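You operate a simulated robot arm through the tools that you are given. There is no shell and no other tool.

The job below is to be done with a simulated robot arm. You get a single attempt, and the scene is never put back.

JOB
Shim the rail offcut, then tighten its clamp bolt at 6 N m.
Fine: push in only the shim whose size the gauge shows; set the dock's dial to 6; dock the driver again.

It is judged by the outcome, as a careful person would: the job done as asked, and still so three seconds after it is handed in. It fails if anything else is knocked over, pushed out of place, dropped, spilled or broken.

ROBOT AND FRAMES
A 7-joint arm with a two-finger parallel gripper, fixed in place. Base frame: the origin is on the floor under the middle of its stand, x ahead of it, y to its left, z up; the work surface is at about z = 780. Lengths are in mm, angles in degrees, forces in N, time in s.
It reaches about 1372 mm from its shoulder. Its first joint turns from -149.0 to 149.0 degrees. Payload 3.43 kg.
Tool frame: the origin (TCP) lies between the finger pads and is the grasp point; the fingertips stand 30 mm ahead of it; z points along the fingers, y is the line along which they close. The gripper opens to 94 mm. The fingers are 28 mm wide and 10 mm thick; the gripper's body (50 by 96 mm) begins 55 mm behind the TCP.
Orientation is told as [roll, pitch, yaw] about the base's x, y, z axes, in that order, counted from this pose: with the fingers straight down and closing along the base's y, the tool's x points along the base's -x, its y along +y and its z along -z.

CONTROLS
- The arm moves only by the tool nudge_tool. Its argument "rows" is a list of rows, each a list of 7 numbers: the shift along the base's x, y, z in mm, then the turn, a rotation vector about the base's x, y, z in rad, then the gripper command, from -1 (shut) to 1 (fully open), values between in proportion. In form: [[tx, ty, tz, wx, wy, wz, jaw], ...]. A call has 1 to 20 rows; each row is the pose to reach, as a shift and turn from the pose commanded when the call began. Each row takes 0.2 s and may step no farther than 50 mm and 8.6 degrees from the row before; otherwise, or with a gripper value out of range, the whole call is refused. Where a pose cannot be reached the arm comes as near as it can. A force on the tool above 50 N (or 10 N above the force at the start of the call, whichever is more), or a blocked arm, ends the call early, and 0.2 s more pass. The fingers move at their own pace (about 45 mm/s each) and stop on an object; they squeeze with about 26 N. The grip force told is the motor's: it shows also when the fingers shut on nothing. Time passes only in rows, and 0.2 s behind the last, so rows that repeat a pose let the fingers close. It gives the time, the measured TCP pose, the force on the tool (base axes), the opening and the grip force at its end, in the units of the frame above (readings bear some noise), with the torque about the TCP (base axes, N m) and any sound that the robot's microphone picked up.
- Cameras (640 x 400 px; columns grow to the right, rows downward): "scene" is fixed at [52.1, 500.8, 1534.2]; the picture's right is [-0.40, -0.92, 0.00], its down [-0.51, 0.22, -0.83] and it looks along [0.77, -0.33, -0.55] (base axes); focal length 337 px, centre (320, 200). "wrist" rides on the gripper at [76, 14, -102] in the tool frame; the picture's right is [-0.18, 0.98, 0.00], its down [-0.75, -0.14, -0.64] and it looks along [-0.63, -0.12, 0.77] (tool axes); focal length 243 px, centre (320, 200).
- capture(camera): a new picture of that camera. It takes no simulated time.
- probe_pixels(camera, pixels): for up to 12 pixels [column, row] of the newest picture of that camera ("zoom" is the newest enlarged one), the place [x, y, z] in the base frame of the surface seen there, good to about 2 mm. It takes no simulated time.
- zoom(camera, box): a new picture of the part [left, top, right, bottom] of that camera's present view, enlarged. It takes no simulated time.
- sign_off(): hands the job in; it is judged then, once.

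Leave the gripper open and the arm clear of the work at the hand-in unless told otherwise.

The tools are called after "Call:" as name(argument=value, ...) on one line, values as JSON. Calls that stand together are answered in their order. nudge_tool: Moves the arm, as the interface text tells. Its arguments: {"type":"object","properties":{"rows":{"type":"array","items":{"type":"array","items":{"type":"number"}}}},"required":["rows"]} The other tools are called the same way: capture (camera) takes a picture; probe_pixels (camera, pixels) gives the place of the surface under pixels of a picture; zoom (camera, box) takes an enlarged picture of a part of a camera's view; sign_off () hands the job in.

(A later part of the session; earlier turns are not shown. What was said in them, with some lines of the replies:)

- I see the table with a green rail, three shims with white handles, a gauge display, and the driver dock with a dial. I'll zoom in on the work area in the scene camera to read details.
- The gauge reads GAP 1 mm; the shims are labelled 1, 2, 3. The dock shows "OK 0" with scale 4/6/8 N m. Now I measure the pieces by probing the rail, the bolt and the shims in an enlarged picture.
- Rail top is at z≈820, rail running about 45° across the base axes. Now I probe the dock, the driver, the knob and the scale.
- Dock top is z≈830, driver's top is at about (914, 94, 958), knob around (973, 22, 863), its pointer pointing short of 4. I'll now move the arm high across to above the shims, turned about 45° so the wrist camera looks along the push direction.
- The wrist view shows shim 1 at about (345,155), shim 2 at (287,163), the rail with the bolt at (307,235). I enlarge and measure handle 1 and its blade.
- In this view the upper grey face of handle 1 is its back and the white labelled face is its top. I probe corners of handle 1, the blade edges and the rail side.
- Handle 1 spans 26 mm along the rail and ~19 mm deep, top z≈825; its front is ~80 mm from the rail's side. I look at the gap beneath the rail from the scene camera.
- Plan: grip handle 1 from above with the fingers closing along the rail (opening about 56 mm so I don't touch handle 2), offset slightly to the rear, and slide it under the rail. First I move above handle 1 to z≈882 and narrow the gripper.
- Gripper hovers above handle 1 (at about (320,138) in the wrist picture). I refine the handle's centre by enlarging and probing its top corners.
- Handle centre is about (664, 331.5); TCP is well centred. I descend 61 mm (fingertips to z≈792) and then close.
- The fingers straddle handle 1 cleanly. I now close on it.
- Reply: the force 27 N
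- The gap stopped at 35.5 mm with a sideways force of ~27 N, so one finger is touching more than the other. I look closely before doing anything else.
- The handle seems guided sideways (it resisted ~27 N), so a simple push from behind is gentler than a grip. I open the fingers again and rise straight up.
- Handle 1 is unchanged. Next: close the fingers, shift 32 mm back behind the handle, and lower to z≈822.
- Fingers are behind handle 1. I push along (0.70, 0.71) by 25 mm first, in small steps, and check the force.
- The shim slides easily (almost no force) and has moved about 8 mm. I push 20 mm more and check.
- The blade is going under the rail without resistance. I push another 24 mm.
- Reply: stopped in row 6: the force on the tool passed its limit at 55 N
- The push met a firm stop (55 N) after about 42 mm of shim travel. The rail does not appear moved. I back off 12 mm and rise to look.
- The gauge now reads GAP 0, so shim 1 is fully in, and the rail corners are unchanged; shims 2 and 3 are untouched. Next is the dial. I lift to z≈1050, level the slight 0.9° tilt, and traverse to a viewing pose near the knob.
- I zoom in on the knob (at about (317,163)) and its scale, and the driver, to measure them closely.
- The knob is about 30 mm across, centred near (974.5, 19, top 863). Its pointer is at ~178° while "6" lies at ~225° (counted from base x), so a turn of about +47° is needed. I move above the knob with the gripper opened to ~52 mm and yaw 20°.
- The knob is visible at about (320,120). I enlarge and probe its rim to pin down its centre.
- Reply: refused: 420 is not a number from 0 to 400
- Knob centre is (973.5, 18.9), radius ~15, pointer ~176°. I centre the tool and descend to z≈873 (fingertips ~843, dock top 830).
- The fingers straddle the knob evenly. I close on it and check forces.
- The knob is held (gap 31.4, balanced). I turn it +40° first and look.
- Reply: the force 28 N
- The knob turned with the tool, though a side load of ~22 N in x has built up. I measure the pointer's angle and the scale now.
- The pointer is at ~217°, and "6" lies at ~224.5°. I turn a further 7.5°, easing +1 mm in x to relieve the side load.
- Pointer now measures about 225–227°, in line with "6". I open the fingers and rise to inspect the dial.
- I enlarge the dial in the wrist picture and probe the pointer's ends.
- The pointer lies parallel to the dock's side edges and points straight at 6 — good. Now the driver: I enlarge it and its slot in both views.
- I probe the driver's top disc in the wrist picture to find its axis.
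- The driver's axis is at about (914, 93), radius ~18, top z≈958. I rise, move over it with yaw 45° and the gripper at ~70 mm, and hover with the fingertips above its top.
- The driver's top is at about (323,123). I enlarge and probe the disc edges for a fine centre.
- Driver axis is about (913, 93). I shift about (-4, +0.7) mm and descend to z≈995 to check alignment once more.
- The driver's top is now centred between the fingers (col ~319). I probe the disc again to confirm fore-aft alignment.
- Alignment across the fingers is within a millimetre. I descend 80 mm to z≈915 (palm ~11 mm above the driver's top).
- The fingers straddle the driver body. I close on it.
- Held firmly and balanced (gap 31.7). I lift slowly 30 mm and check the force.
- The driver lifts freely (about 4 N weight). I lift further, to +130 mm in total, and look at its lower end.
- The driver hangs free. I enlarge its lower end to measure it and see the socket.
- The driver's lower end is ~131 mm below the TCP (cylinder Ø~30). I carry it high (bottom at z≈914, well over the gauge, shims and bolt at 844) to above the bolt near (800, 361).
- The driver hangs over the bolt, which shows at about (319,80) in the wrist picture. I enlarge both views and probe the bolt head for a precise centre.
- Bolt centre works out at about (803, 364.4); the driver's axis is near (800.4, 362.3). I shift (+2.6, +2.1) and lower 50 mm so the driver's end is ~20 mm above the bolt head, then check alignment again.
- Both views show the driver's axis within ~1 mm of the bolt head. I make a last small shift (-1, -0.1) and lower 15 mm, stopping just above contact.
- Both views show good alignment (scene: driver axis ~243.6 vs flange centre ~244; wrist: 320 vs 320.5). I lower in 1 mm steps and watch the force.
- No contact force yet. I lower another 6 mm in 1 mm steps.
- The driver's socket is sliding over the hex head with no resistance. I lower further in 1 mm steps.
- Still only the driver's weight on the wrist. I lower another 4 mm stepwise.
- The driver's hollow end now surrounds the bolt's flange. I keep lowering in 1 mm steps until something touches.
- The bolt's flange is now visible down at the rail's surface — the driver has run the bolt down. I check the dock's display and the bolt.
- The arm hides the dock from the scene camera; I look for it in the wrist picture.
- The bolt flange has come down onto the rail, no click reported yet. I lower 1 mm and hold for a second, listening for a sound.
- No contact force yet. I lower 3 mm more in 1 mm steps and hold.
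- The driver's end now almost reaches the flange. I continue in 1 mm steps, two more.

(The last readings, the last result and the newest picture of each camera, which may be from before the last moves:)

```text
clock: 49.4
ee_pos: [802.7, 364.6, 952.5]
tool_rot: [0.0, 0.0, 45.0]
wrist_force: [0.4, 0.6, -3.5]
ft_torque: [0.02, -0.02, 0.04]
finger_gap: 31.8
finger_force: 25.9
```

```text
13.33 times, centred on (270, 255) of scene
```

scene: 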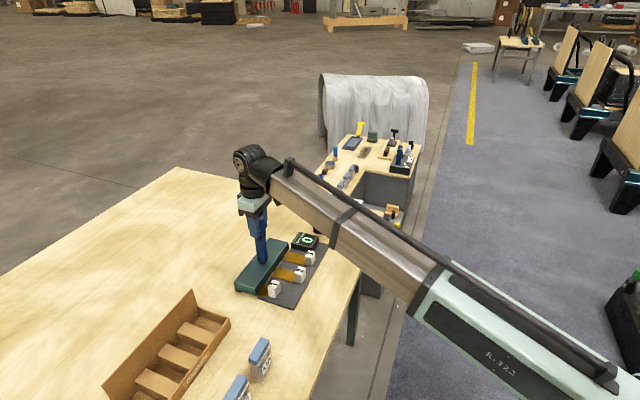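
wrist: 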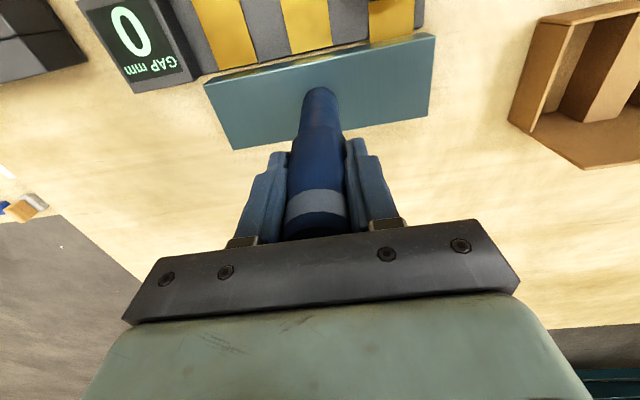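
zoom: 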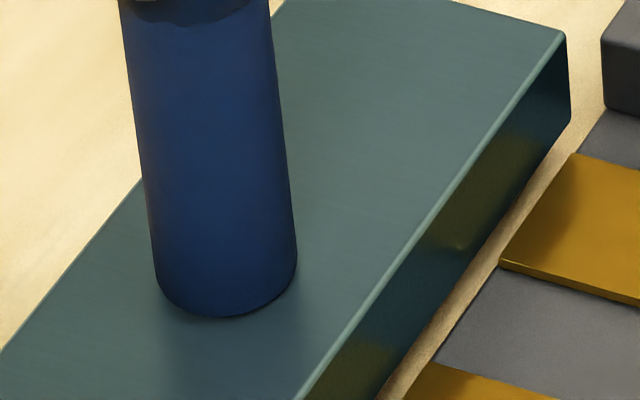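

Still nothing felt. I continue with half-millimetre steps.

Call:
nudge_tool(rows=[[0, 0, -0.5, 0, 0, 0, -0.7], [0, 0, -1, 0, 0, 0, -0.7], [0, 0, -1.5, 0, 0, 0, -0.7], [0, 0, -1.5, 0, 0, 0, -0.7]])

Call:
zoom(camera="scene", box=[255, 240, 285, 270])

```text
clock: 50.4
ee_pos: [802.6, 364.9, 951.5]
tool_rot: [0.0, 0.0, 45.0]
wrist_force: [-0.3, -0.3, -3.5]
ft_torque: [0.01, -0.02, 0.0]
finger_gap: 31.9
finger_force: 25.8
```

```text
13.33 times, centred on (270, 255) of scene
```

zoom: 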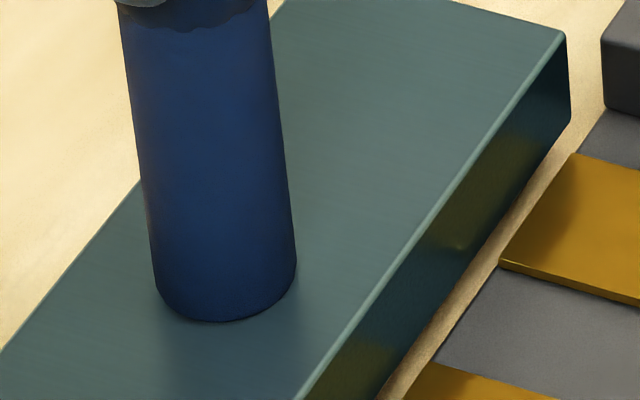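

Call:
nudge_tool(rows=[[0, 0, -0.5, 0, 0, 0, -0.7], [0, 0, -1, 0, 0, 0, -0.7], [0, 0, -1, 0, 0, 0, -0.7]])

Call:
zoom(camera="scene", box=[255, 240, 285, 270])

```text
clock: 51.2
ee_pos: [802.7, 363.5, 950.2]
tool_rot: [0.2, -0.1, 45.0]
wrist_force: [-2.5, 1.8, 4.9]
ft_torque: [0.11, 0.14, -0.03]
finger_gap: 31.8
finger_force: 25.5
```

```text
13.33 times, centred on (270, 255) of scene
```

zoom: 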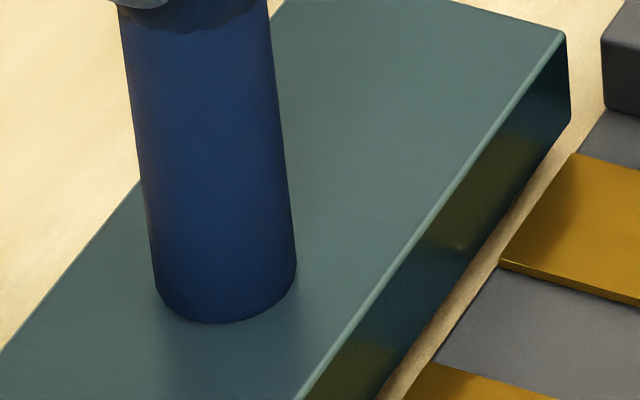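

Contact: the driver now presses with ~9 N. I press slightly more (0.7 mm) and hold, listening for the driver.

Call:
nudge_tool(rows=[[0, 0, -0.4, 0, 0, 0, -0.7], [0, 0, -0.7, 0, 0, 0, -0.7], [0, 0, -0.7, 0, 0, 0, -0.7], [0, 0, -0.7, 0, 0, 0, -0.7], [0, 0, -0.7, 0, 0, 0, -0.7]])

Call:
capture(camera="wrist")

```text
clock: 52.4
ee_pos: [801.1, 363.4, 949.4]
tool_rot: [0.0, -0.1, 45.0]
wrist_force: [0.1, 5.1, 26.7]
ft_torque: [0.41, 0.1, -0.08]
finger_gap: 31.6
finger_force: 26.1
```

```text
taken
```

wrist: 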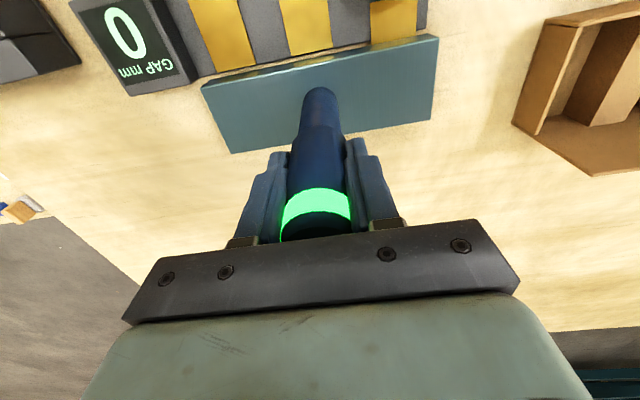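

The driver's band now glows green. I hold a moment longer to see whether this is a lasting OK signal.

Call:
nudge_tool(rows=[[0, 0, 0, 0, 0, 0, -0.7], [0, 0, 0, 0, 0, 0, -0.7], [0, 0, 0, 0, 0, 0, -0.7]])

Call:
capture(camera="wrist")

Call:
zoom(camera="scene", box=[220, 180, 320, 280])

```text
clock: 53.2
ee_pos: [801.8, 362.8, 949.0]
tool_rot: [0.0, -0.1, 44.9]
wrist_force: [1.7, 4.9, 30.3]
ft_torque: [0.51, -0.05, -0.04]
finger_gap: 31.8
finger_force: 25.8
```

```text
taken
```

wrist: 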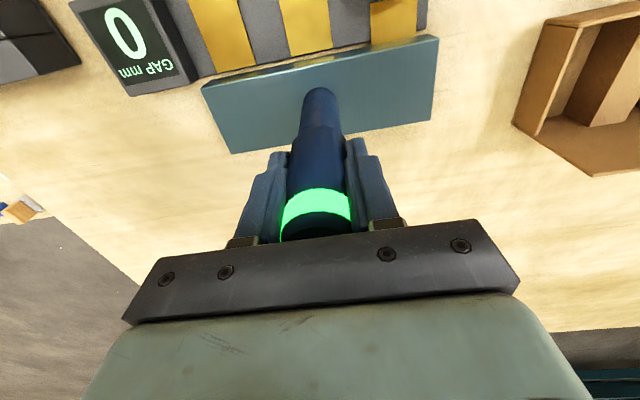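

```text
4.00 times, centred on (270, 230) of scene
```

zoom: 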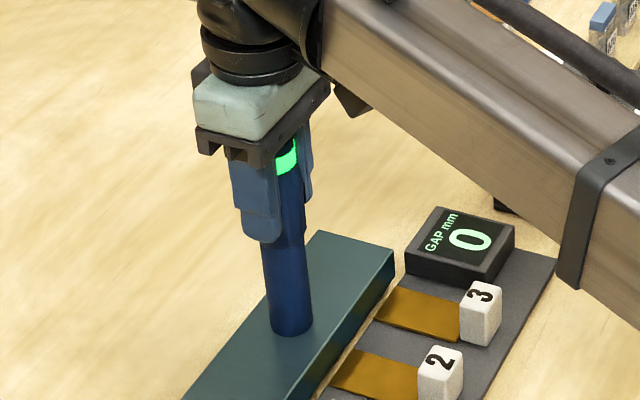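

The band stays green — tightening done at the set torque, it seems. I lift straight up slowly off the bolt.

Call:
nudge_tool(rows=[[0, 0, 1, 0, 0, 0, -0.7], [0, 0, 4, 0, 0, 0, -0.7], [0, 0, 9, 0, 0, 0, -0.7], [0, 0, 16, 0, 0, 0, -0.7], [0, 0, 26, 0, 0, 0, -0.7], [0, 0, 40, 0, 0, 0, -0.7], [0, 0, 60, 0, 0, 0, -0.7], [0, 0, 80, 0, 0, 0, -0.7], [0, 0, 96, 0, 0, 0, -0.7], [0, 0, 96, 0, 0, 0, -0.7]])

Call:
capture(camera="wrist")

Call:
zoom(camera="scene", box=[220, 150, 340, 290])

```text
clock: 55.4
ee_pos: [802.2, 362.2, 1046.1]
tool_rot: [0.1, 0.1, 45.0]
wrist_force: [0.2, -0.1, -4.7]
ft_torque: [0.01, 0.02, 0.0]
finger_gap: 31.8
finger_force: 26.8
```

```text
taken
```

wrist: 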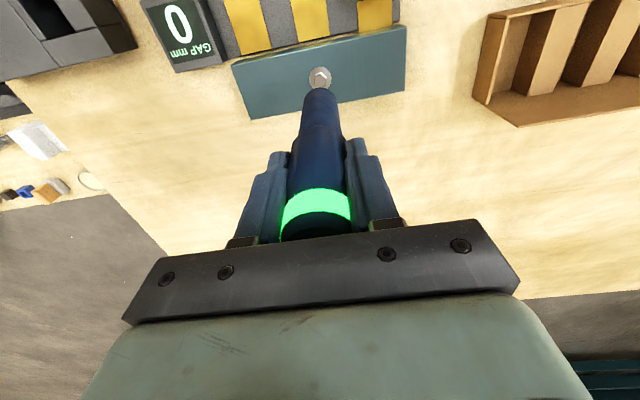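

```text
2.86 times, centred on (280, 220) of scene
```

zoom: 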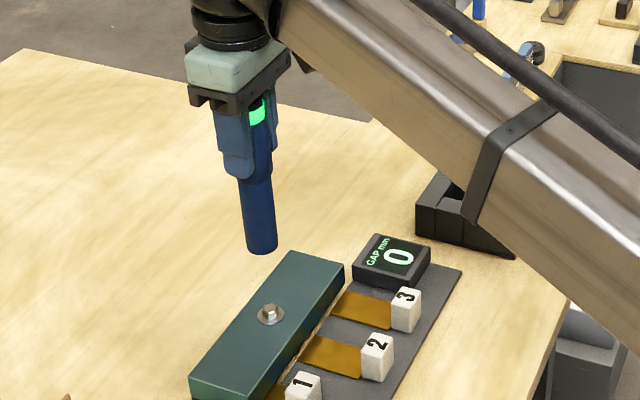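

The bolt's flange sits on the rail, rail and shims in place. I check for driver slip in the grip by probing its lower end.

Call:
zoom(camera="scene", box=[290, 200, 320, 245])

Call:
zoom(camera="scene", box=[285, 170, 325, 245])

```text
8.89 times, centred on (305, 222) of scene
```

zoom: 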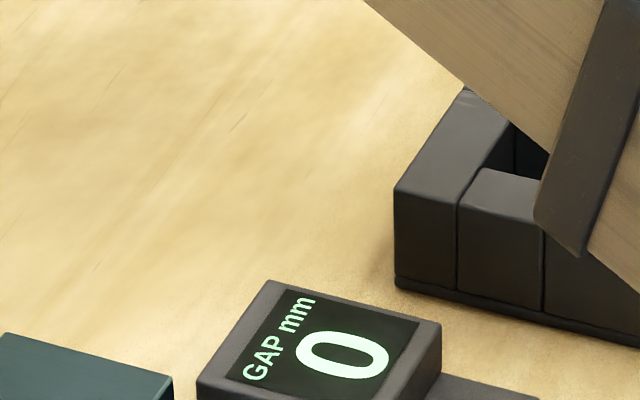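

```text
5.33 times, centred on (305, 208) of scene
```

zoom: 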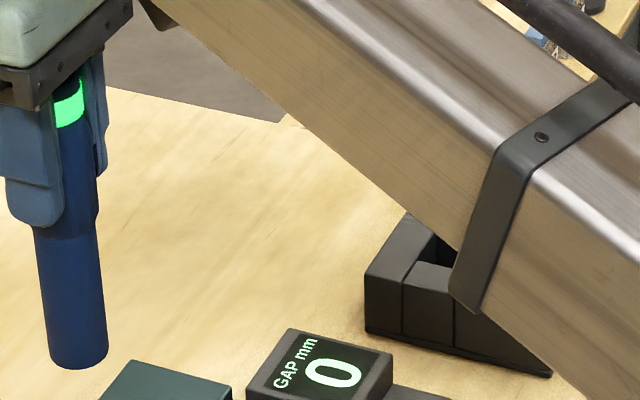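

The driver is still upright in the grip. I carry it back along the same high path to above the dock.

Call:
nudge_tool(rows=[[10, -24, 0, 0, 0, 0, -0.7], [24, -59, 0, 0, 0, 0, -0.7], [38, -94, 0, 0, 0, 0, -0.7], [52, -129, 0, 0, 0, 0, -0.7], [66, -164, 0, 0, 0, 0, -0.7], [80, -199, 0, 0, 0, 0, -0.7], [94, -233, 0, 0, 0, 0, -0.7], [105, -259, 0, 0, 0, 0, -0.7], [110.1, -271.5, 0, 0, 0, 0, -0.7], [110.1, -271.5, 0, 0, 0, 0, -0.7], [110.1, -271.5, 0, 0, 0, 0, -0.7]])

Call:
capture(camera="wrist")

Call:
zoom(camera="scene", box=[290, 130, 390, 245])

```text
clock: 57.8
ee_pos: [913.1, 94.0, 1044.6]
tool_rot: [0.0, 0.0, 45.2]
wrist_force: [-0.6, 0.5, -4.5]
ft_torque: [-0.04, -0.02, -0.03]
finger_gap: 31.4
finger_force: 26.5
```

```text
taken
```

wrist: 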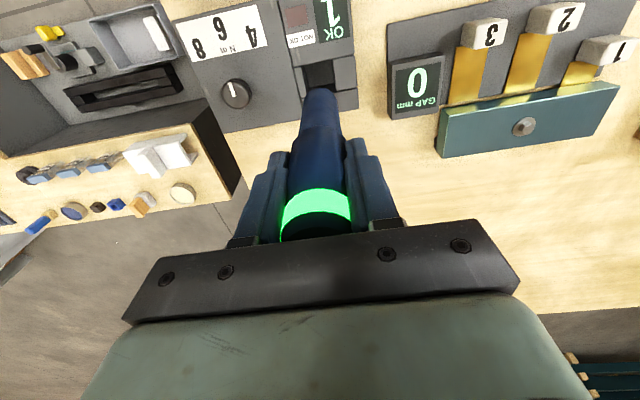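

```text
3.48 times, centred on (340, 188) of scene
```

zoom: 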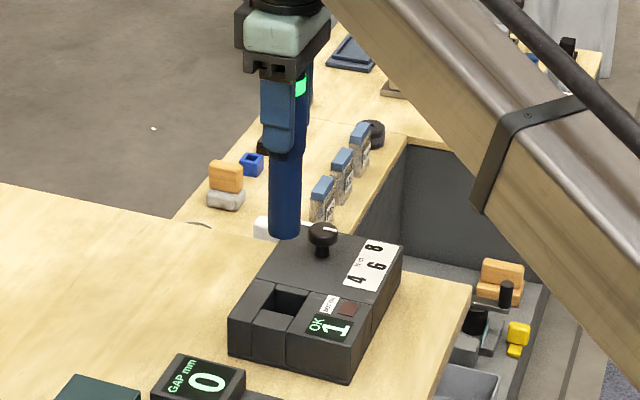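

The dock now shows OK 1, with NOT OK dark. I check the driver's alignment over the recess (about (318,75)).

Call:
zoom(camera="wrist", box=[280, 45, 370, 135])

Call:
probe_pixels(camera="zoom", pixels=[[170, 160], [400, 130], [190, 110], [380, 80], [175, 280], [410, 260], [285, 130], [285, 300], [170, 230], [440, 190], [60, 200], [280, 60]])

Call:
zoom(camera="scene", box=[340, 195, 375, 245])

Call:
zoom(camera="scene", box=[345, 175, 375, 220])

Call:
zoom(camera="scene", box=[350, 180, 370, 200])

```text
4.44 times, centred on (325, 90) of wrist
```

zoom: 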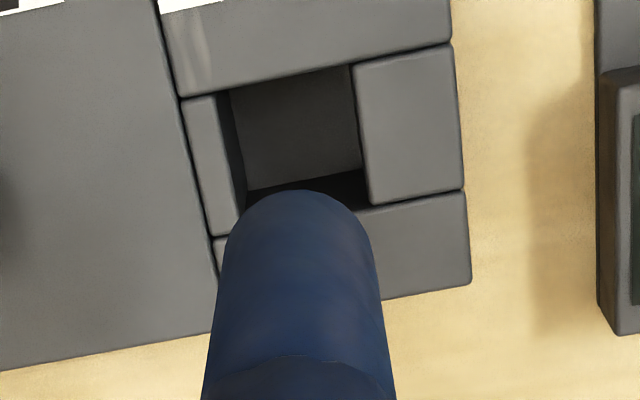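

```text
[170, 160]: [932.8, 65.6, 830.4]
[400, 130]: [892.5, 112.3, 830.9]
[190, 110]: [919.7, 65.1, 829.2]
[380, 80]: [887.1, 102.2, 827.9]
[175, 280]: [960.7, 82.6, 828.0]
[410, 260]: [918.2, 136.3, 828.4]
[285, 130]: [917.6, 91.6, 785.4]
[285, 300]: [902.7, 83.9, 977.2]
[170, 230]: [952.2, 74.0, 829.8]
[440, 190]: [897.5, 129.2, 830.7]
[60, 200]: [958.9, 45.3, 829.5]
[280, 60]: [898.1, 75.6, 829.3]
```

```text
8.00 times, centred on (358, 220) of scene
```

zoom: 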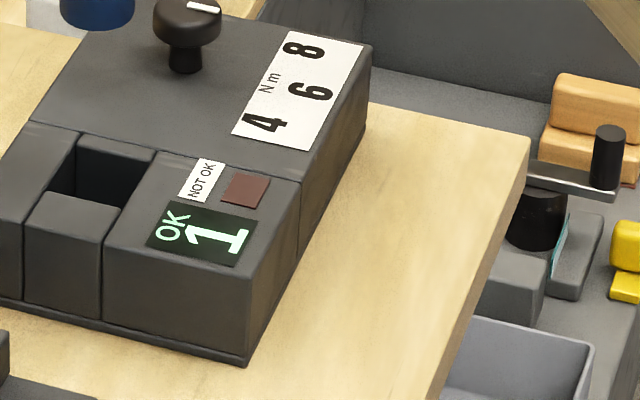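

```text
8.89 times, centred on (360, 198) of scene
```

zoom: 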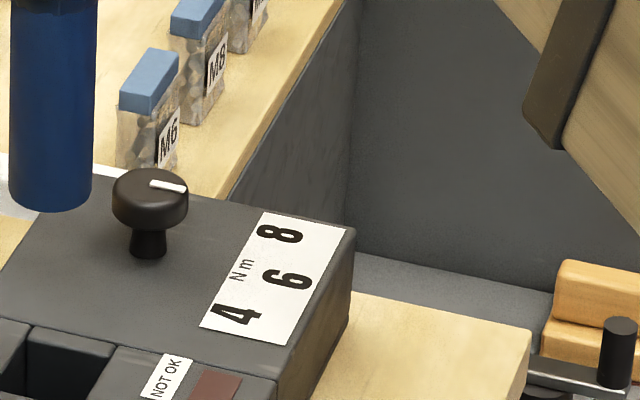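

```text
16.00 times, centred on (360, 190) of scene
```

zoom: 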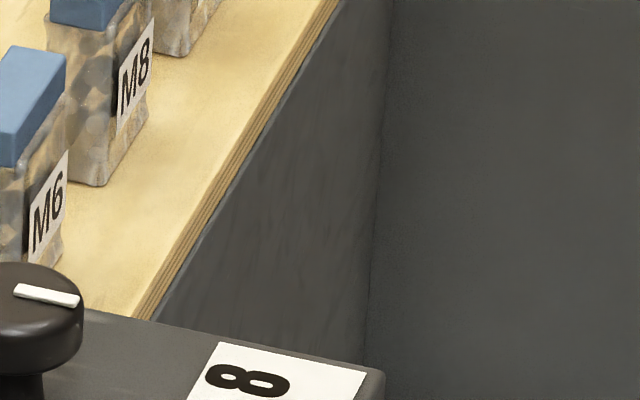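

OK 1 confirmed and the dial still points at 6. The recess floor is at z≈785. I descend 75 mm so the driver's end is just above the recess, then verify alignment.

Call:
nudge_tool(rows=[[0, 0, -15, 0, 0, 0, -0.7], [0, 0, -32, 0, 0, 0, -0.7], [0, 0, -49, 0, 0, 0, -0.7], [0, 0, -64, 0, 0, 0, -0.7], [0, 0, -75, 0, 0, 0, -0.7], [0, 0, -75, 0, 0, 0, -0.7]])

Call:
zoom(camera="wrist", box=[280, 45, 370, 135])

Call:
zoom(camera="scene", box=[310, 180, 360, 240])

```text
clock: 59.2
ee_pos: [911.5, 91.0, 970.0]
tool_rot: [0.0, 0.0, 45.0]
wrist_force: [0.0, 0.1, -4.1]
ft_torque: [0.02, 0.01, -0.03]
finger_gap: 31.7
finger_force: 26.1
```

```text
4.44 times, centred on (325, 90) of wrist
```

zoom: 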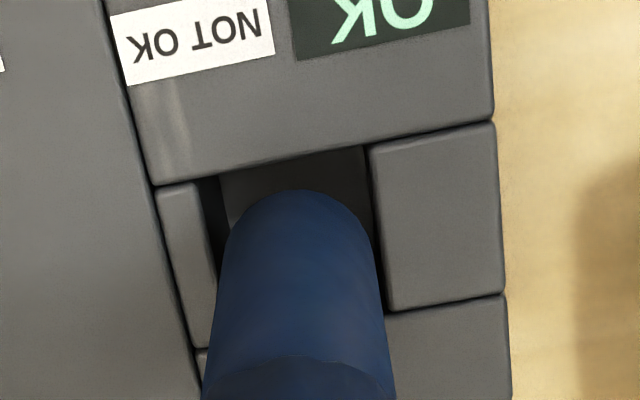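

```text
6.67 times, centred on (335, 210) of scene
```

zoom: 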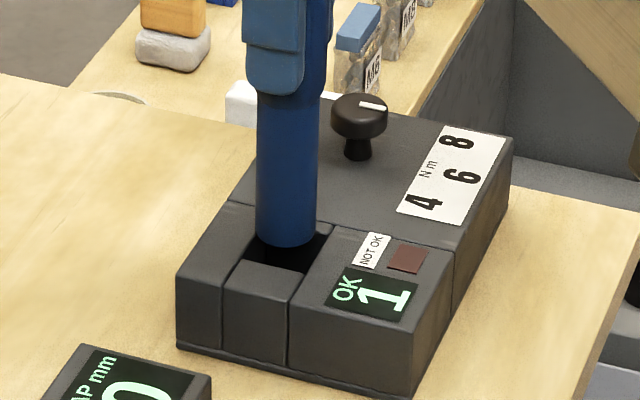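

The driver's end is centred over the recess in both views. I descend the next 25 mm slowly and watch the force.

Call:
nudge_tool(rows=[[0, 0, -4, 0, 0, 0, -0.7], [0, 0, -8, 0, 0, 0, -0.7], [0, 0, -12, 0, 0, 0, -0.7], [0, 0, -16, 0, 0, 0, -0.7], [0, 0, -20, 0, 0, 0, -0.7], [0, 0, -25, 0, 0, 0, -0.7], [0, 0, -25, 0, 0, 0, -0.7]])

Call:
zoom(camera="scene", box=[310, 180, 360, 240])

```text
clock: 60.8
ee_pos: [914.2, 90.8, 944.4]
tool_rot: [0.0, 0.0, 45.0]
wrist_force: [0.2, -0.3, -4.5]
ft_torque: [0.02, -0.03, 0.01]
finger_gap: 31.5
finger_force: 25.7
```

```text
6.67 times, centred on (335, 210) of scene
```

zoom: 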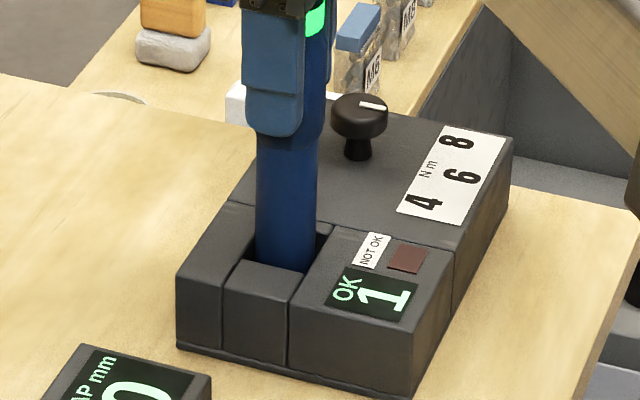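

It enters the recess without touching. I descend 24 mm more.

Call:
nudge_tool(rows=[[0, 0, -4, 0, 0, 0, -0.7], [0, 0, -8, 0, 0, 0, -0.7], [0, 0, -12, 0, 0, 0, -0.7], [0, 0, -16, 0, 0, 0, -0.7], [0, 0, -20, 0, 0, 0, -0.7], [0, 0, -24, 0, 0, 0, -0.7], [0, 0, -24, 0, 0, 0, -0.7]])

```text
clock: 62.4
ee_pos: [913.0, 92.4, 920.0]
tool_rot: [0.0, 0.0, 45.0]
wrist_force: [-0.8, -0.2, -4.7]
ft_torque: [0.02, 0.02, 0.0]
finger_gap: 31.8
finger_force: 26.4
```

Still free, about 6 mm above the original seat. I lower in 1 mm steps to seat it.

Call:
nudge_tool(rows=[[0, 0, -1, 0, 0, 0, -0.7], [0, 0, -2, 0, 0, 0, -0.7], [0, 0, -3, 0, 0, 0, -0.7], [0, 0, -4, 0, 0, 0, -0.7], [0, 0, -5, 0, 0, 0, -0.7], [0, 0, -5, 0, 0, 0, -0.7]])

Call:
zoom(camera="scene", box=[310, 180, 360, 240])

```text
clock: 63.8
ee_pos: [912.2, 92.0, 916.4]
tool_rot: [0.0, 0.0, 45.0]
wrist_force: [-0.3, 0.7, -4.4]
ft_torque: [-0.05, 0.02, -0.02]
finger_gap: 31.8
finger_force: 25.7
```

```text
6.67 times, centred on (335, 210) of scene
```

zoom: 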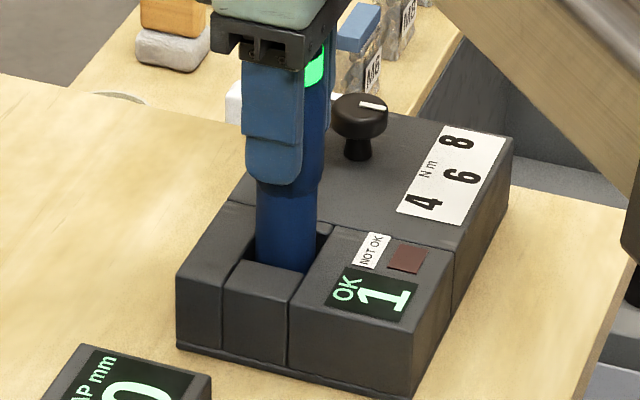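

Call:
nudge_tool(rows=[[0, 0, -0.5, 0, 0, 0, -0.7], [0, 0, -1, 0, 0, 0, -0.7], [0, 0, -1, 0, 0, 0, -0.7]])

```text
clock: 64.6
ee_pos: [912.8, 90.8, 914.8]
tool_rot: [0.0, 0.0, 45.0]
wrist_force: [-0.9, -1.2, 9.1]
ft_torque: [-0.35, 0.25, 0.0]
finger_gap: 31.5
finger_force: 26.0
```

The driver has seated on the recess floor (force rose by ~13 N). I ease 0.4 mm and open the fingers gently.

Call:
nudge_tool(rows=[[0, 0, 0.4, 0, 0, 0, -0.7], [0, 0, 0.4, 0, 0, 0, -0.3], [0, 0, 0.4, 0, 0, 0, 0.0], [0, 0, 0.4, 0, 0, 0, 0.3], [0, 0, 0.4, 0, 0, 0, 0.5], [0, 0, 0.4, 0, 0, 0, 0.5]])

Call:
capture(camera="wrist")

Call:
zoom(camera="scene", box=[310, 180, 360, 240])

```text
clock: 66.0
ee_pos: [912.2, 92.9, 915.7]
tool_rot: [0.1, 0.0, 45.0]
wrist_force: [0.0, 0.1, -0.1]
ft_torque: [0.02, -0.03, 0.0]
finger_gap: 70.4
finger_force: 0.0
```

```text
taken
```

wrist: 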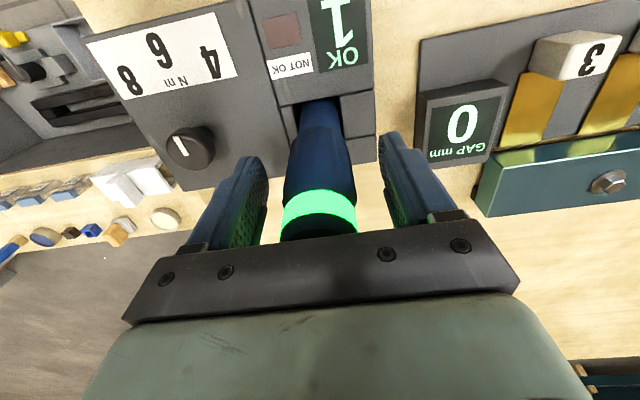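

```text
6.67 times, centred on (335, 210) of scene
```

zoom: 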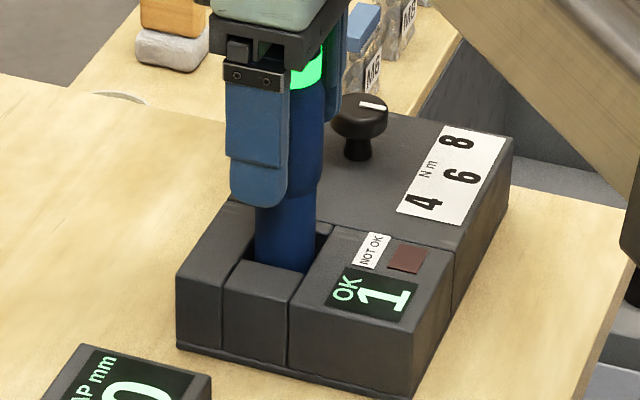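

The driver stands in its dock, released. I rise straight up, clear of its top.

Call:
nudge_tool(rows=[[0, 0, 10, 0, 0, 0, 0.5], [0, 0, 25, 0, 0, 0, 0.5], [0, 0, 45, 0, 0, 0, 0.5], [0, 0, 70, 0, 0, 0, 0.5], [0, 0, 100, 0, 0, 0, 0.5], [0, 0, 140, 0, 0, 0, 0.8], [0, 0, 180, 0, 0, 0, 1], [0, 0, 215, 0, 0, 0, 1], [0, 0, 215, 0, 0, 0, 1]])

Call:
capture(camera="wrist")

Call:
capture(camera="scene")

Call:
zoom(camera="scene", box=[310, 170, 390, 245])

Call:
zoom(camera="scene", box=[220, 220, 340, 310])

```text
clock: 68.0
ee_pos: [913.4, 91.5, 1132.3]
tool_rot: [0.0, 0.0, 45.0]
wrist_force: [0.7, 0.7, 0.4]
ft_torque: [0.0, 0.0, -0.02]
finger_gap: 94.1
finger_force: 0.0
```

```text
taken
```

wrist: 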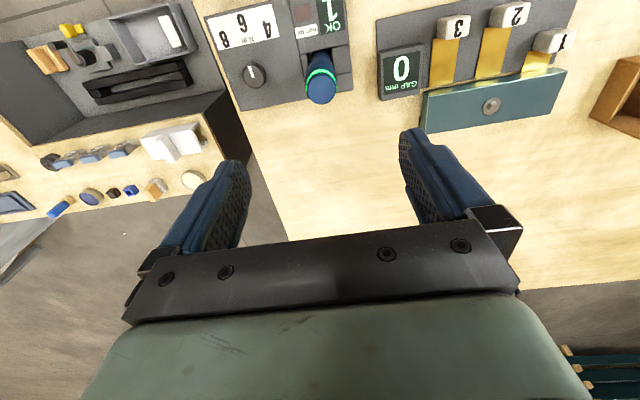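

```text
taken
```

scene: 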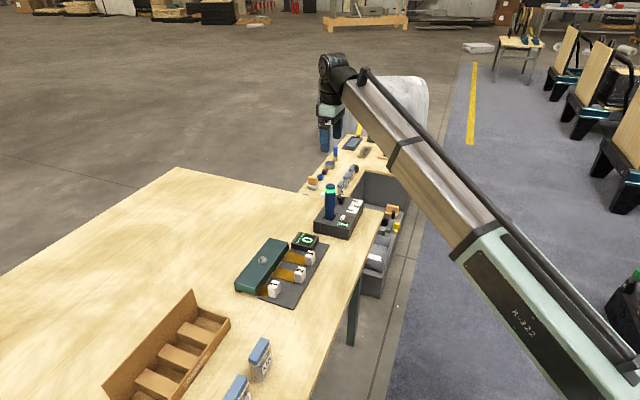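

```text
5.33 times, centred on (350, 208) of scene
```

zoom: 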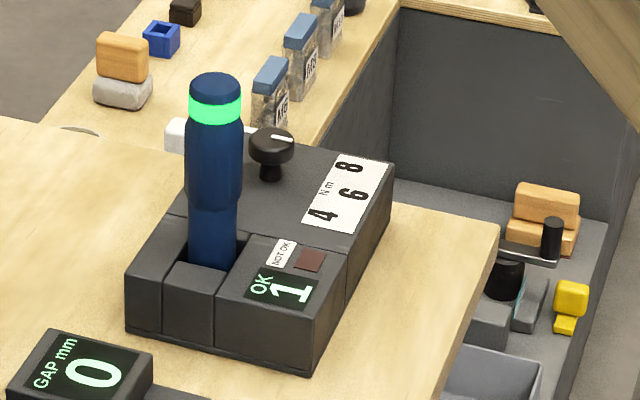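

```text
4.44 times, centred on (280, 265) of scene
```

zoom: 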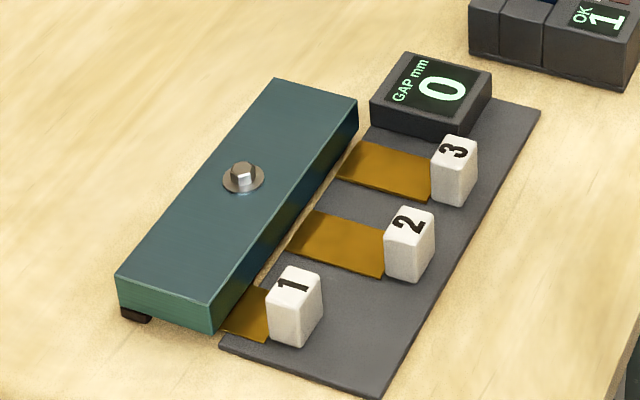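

Everything checks out: gauge GAP 0 with only shim 1 in, bolt flange down on the rail, dock "OK 1" with NOT OK dark, dial pointing at 6, driver standing in its dock just as before, the arm well clear with the gripper open. I hand the job in.

Call:
sign_off()

```text
The job is handed in.
```

The rail offcut is shimmed, its clamp bolt is tightened at 6 N m, and the job is handed in. The result of the judging has not come back.

- **Shim:** the gauge read GAP 1 mm, so I pushed in shim 1 only. It met a firm stop after about 42 mm, with its handle still some way short of the rail. The gauge then read 0. An earlier try at gripping its handle pushed it sideways with about 27 N, but it did not move, so I pushed it from behind instead.
- **Dial:** I turned it about 48° and its pointer now lines up with the 6.
- **Bolt:** the driver ran the bolt down onto the rail. Its band then turned green, and the dock counted OK 1 with the NOT OK light dark.
- **Driver:** it is back in its dock, standing as it was at the start.

Shims 2 and 3 are untouched and the rail has not moved. The arm is clear of the work with the gripper open.
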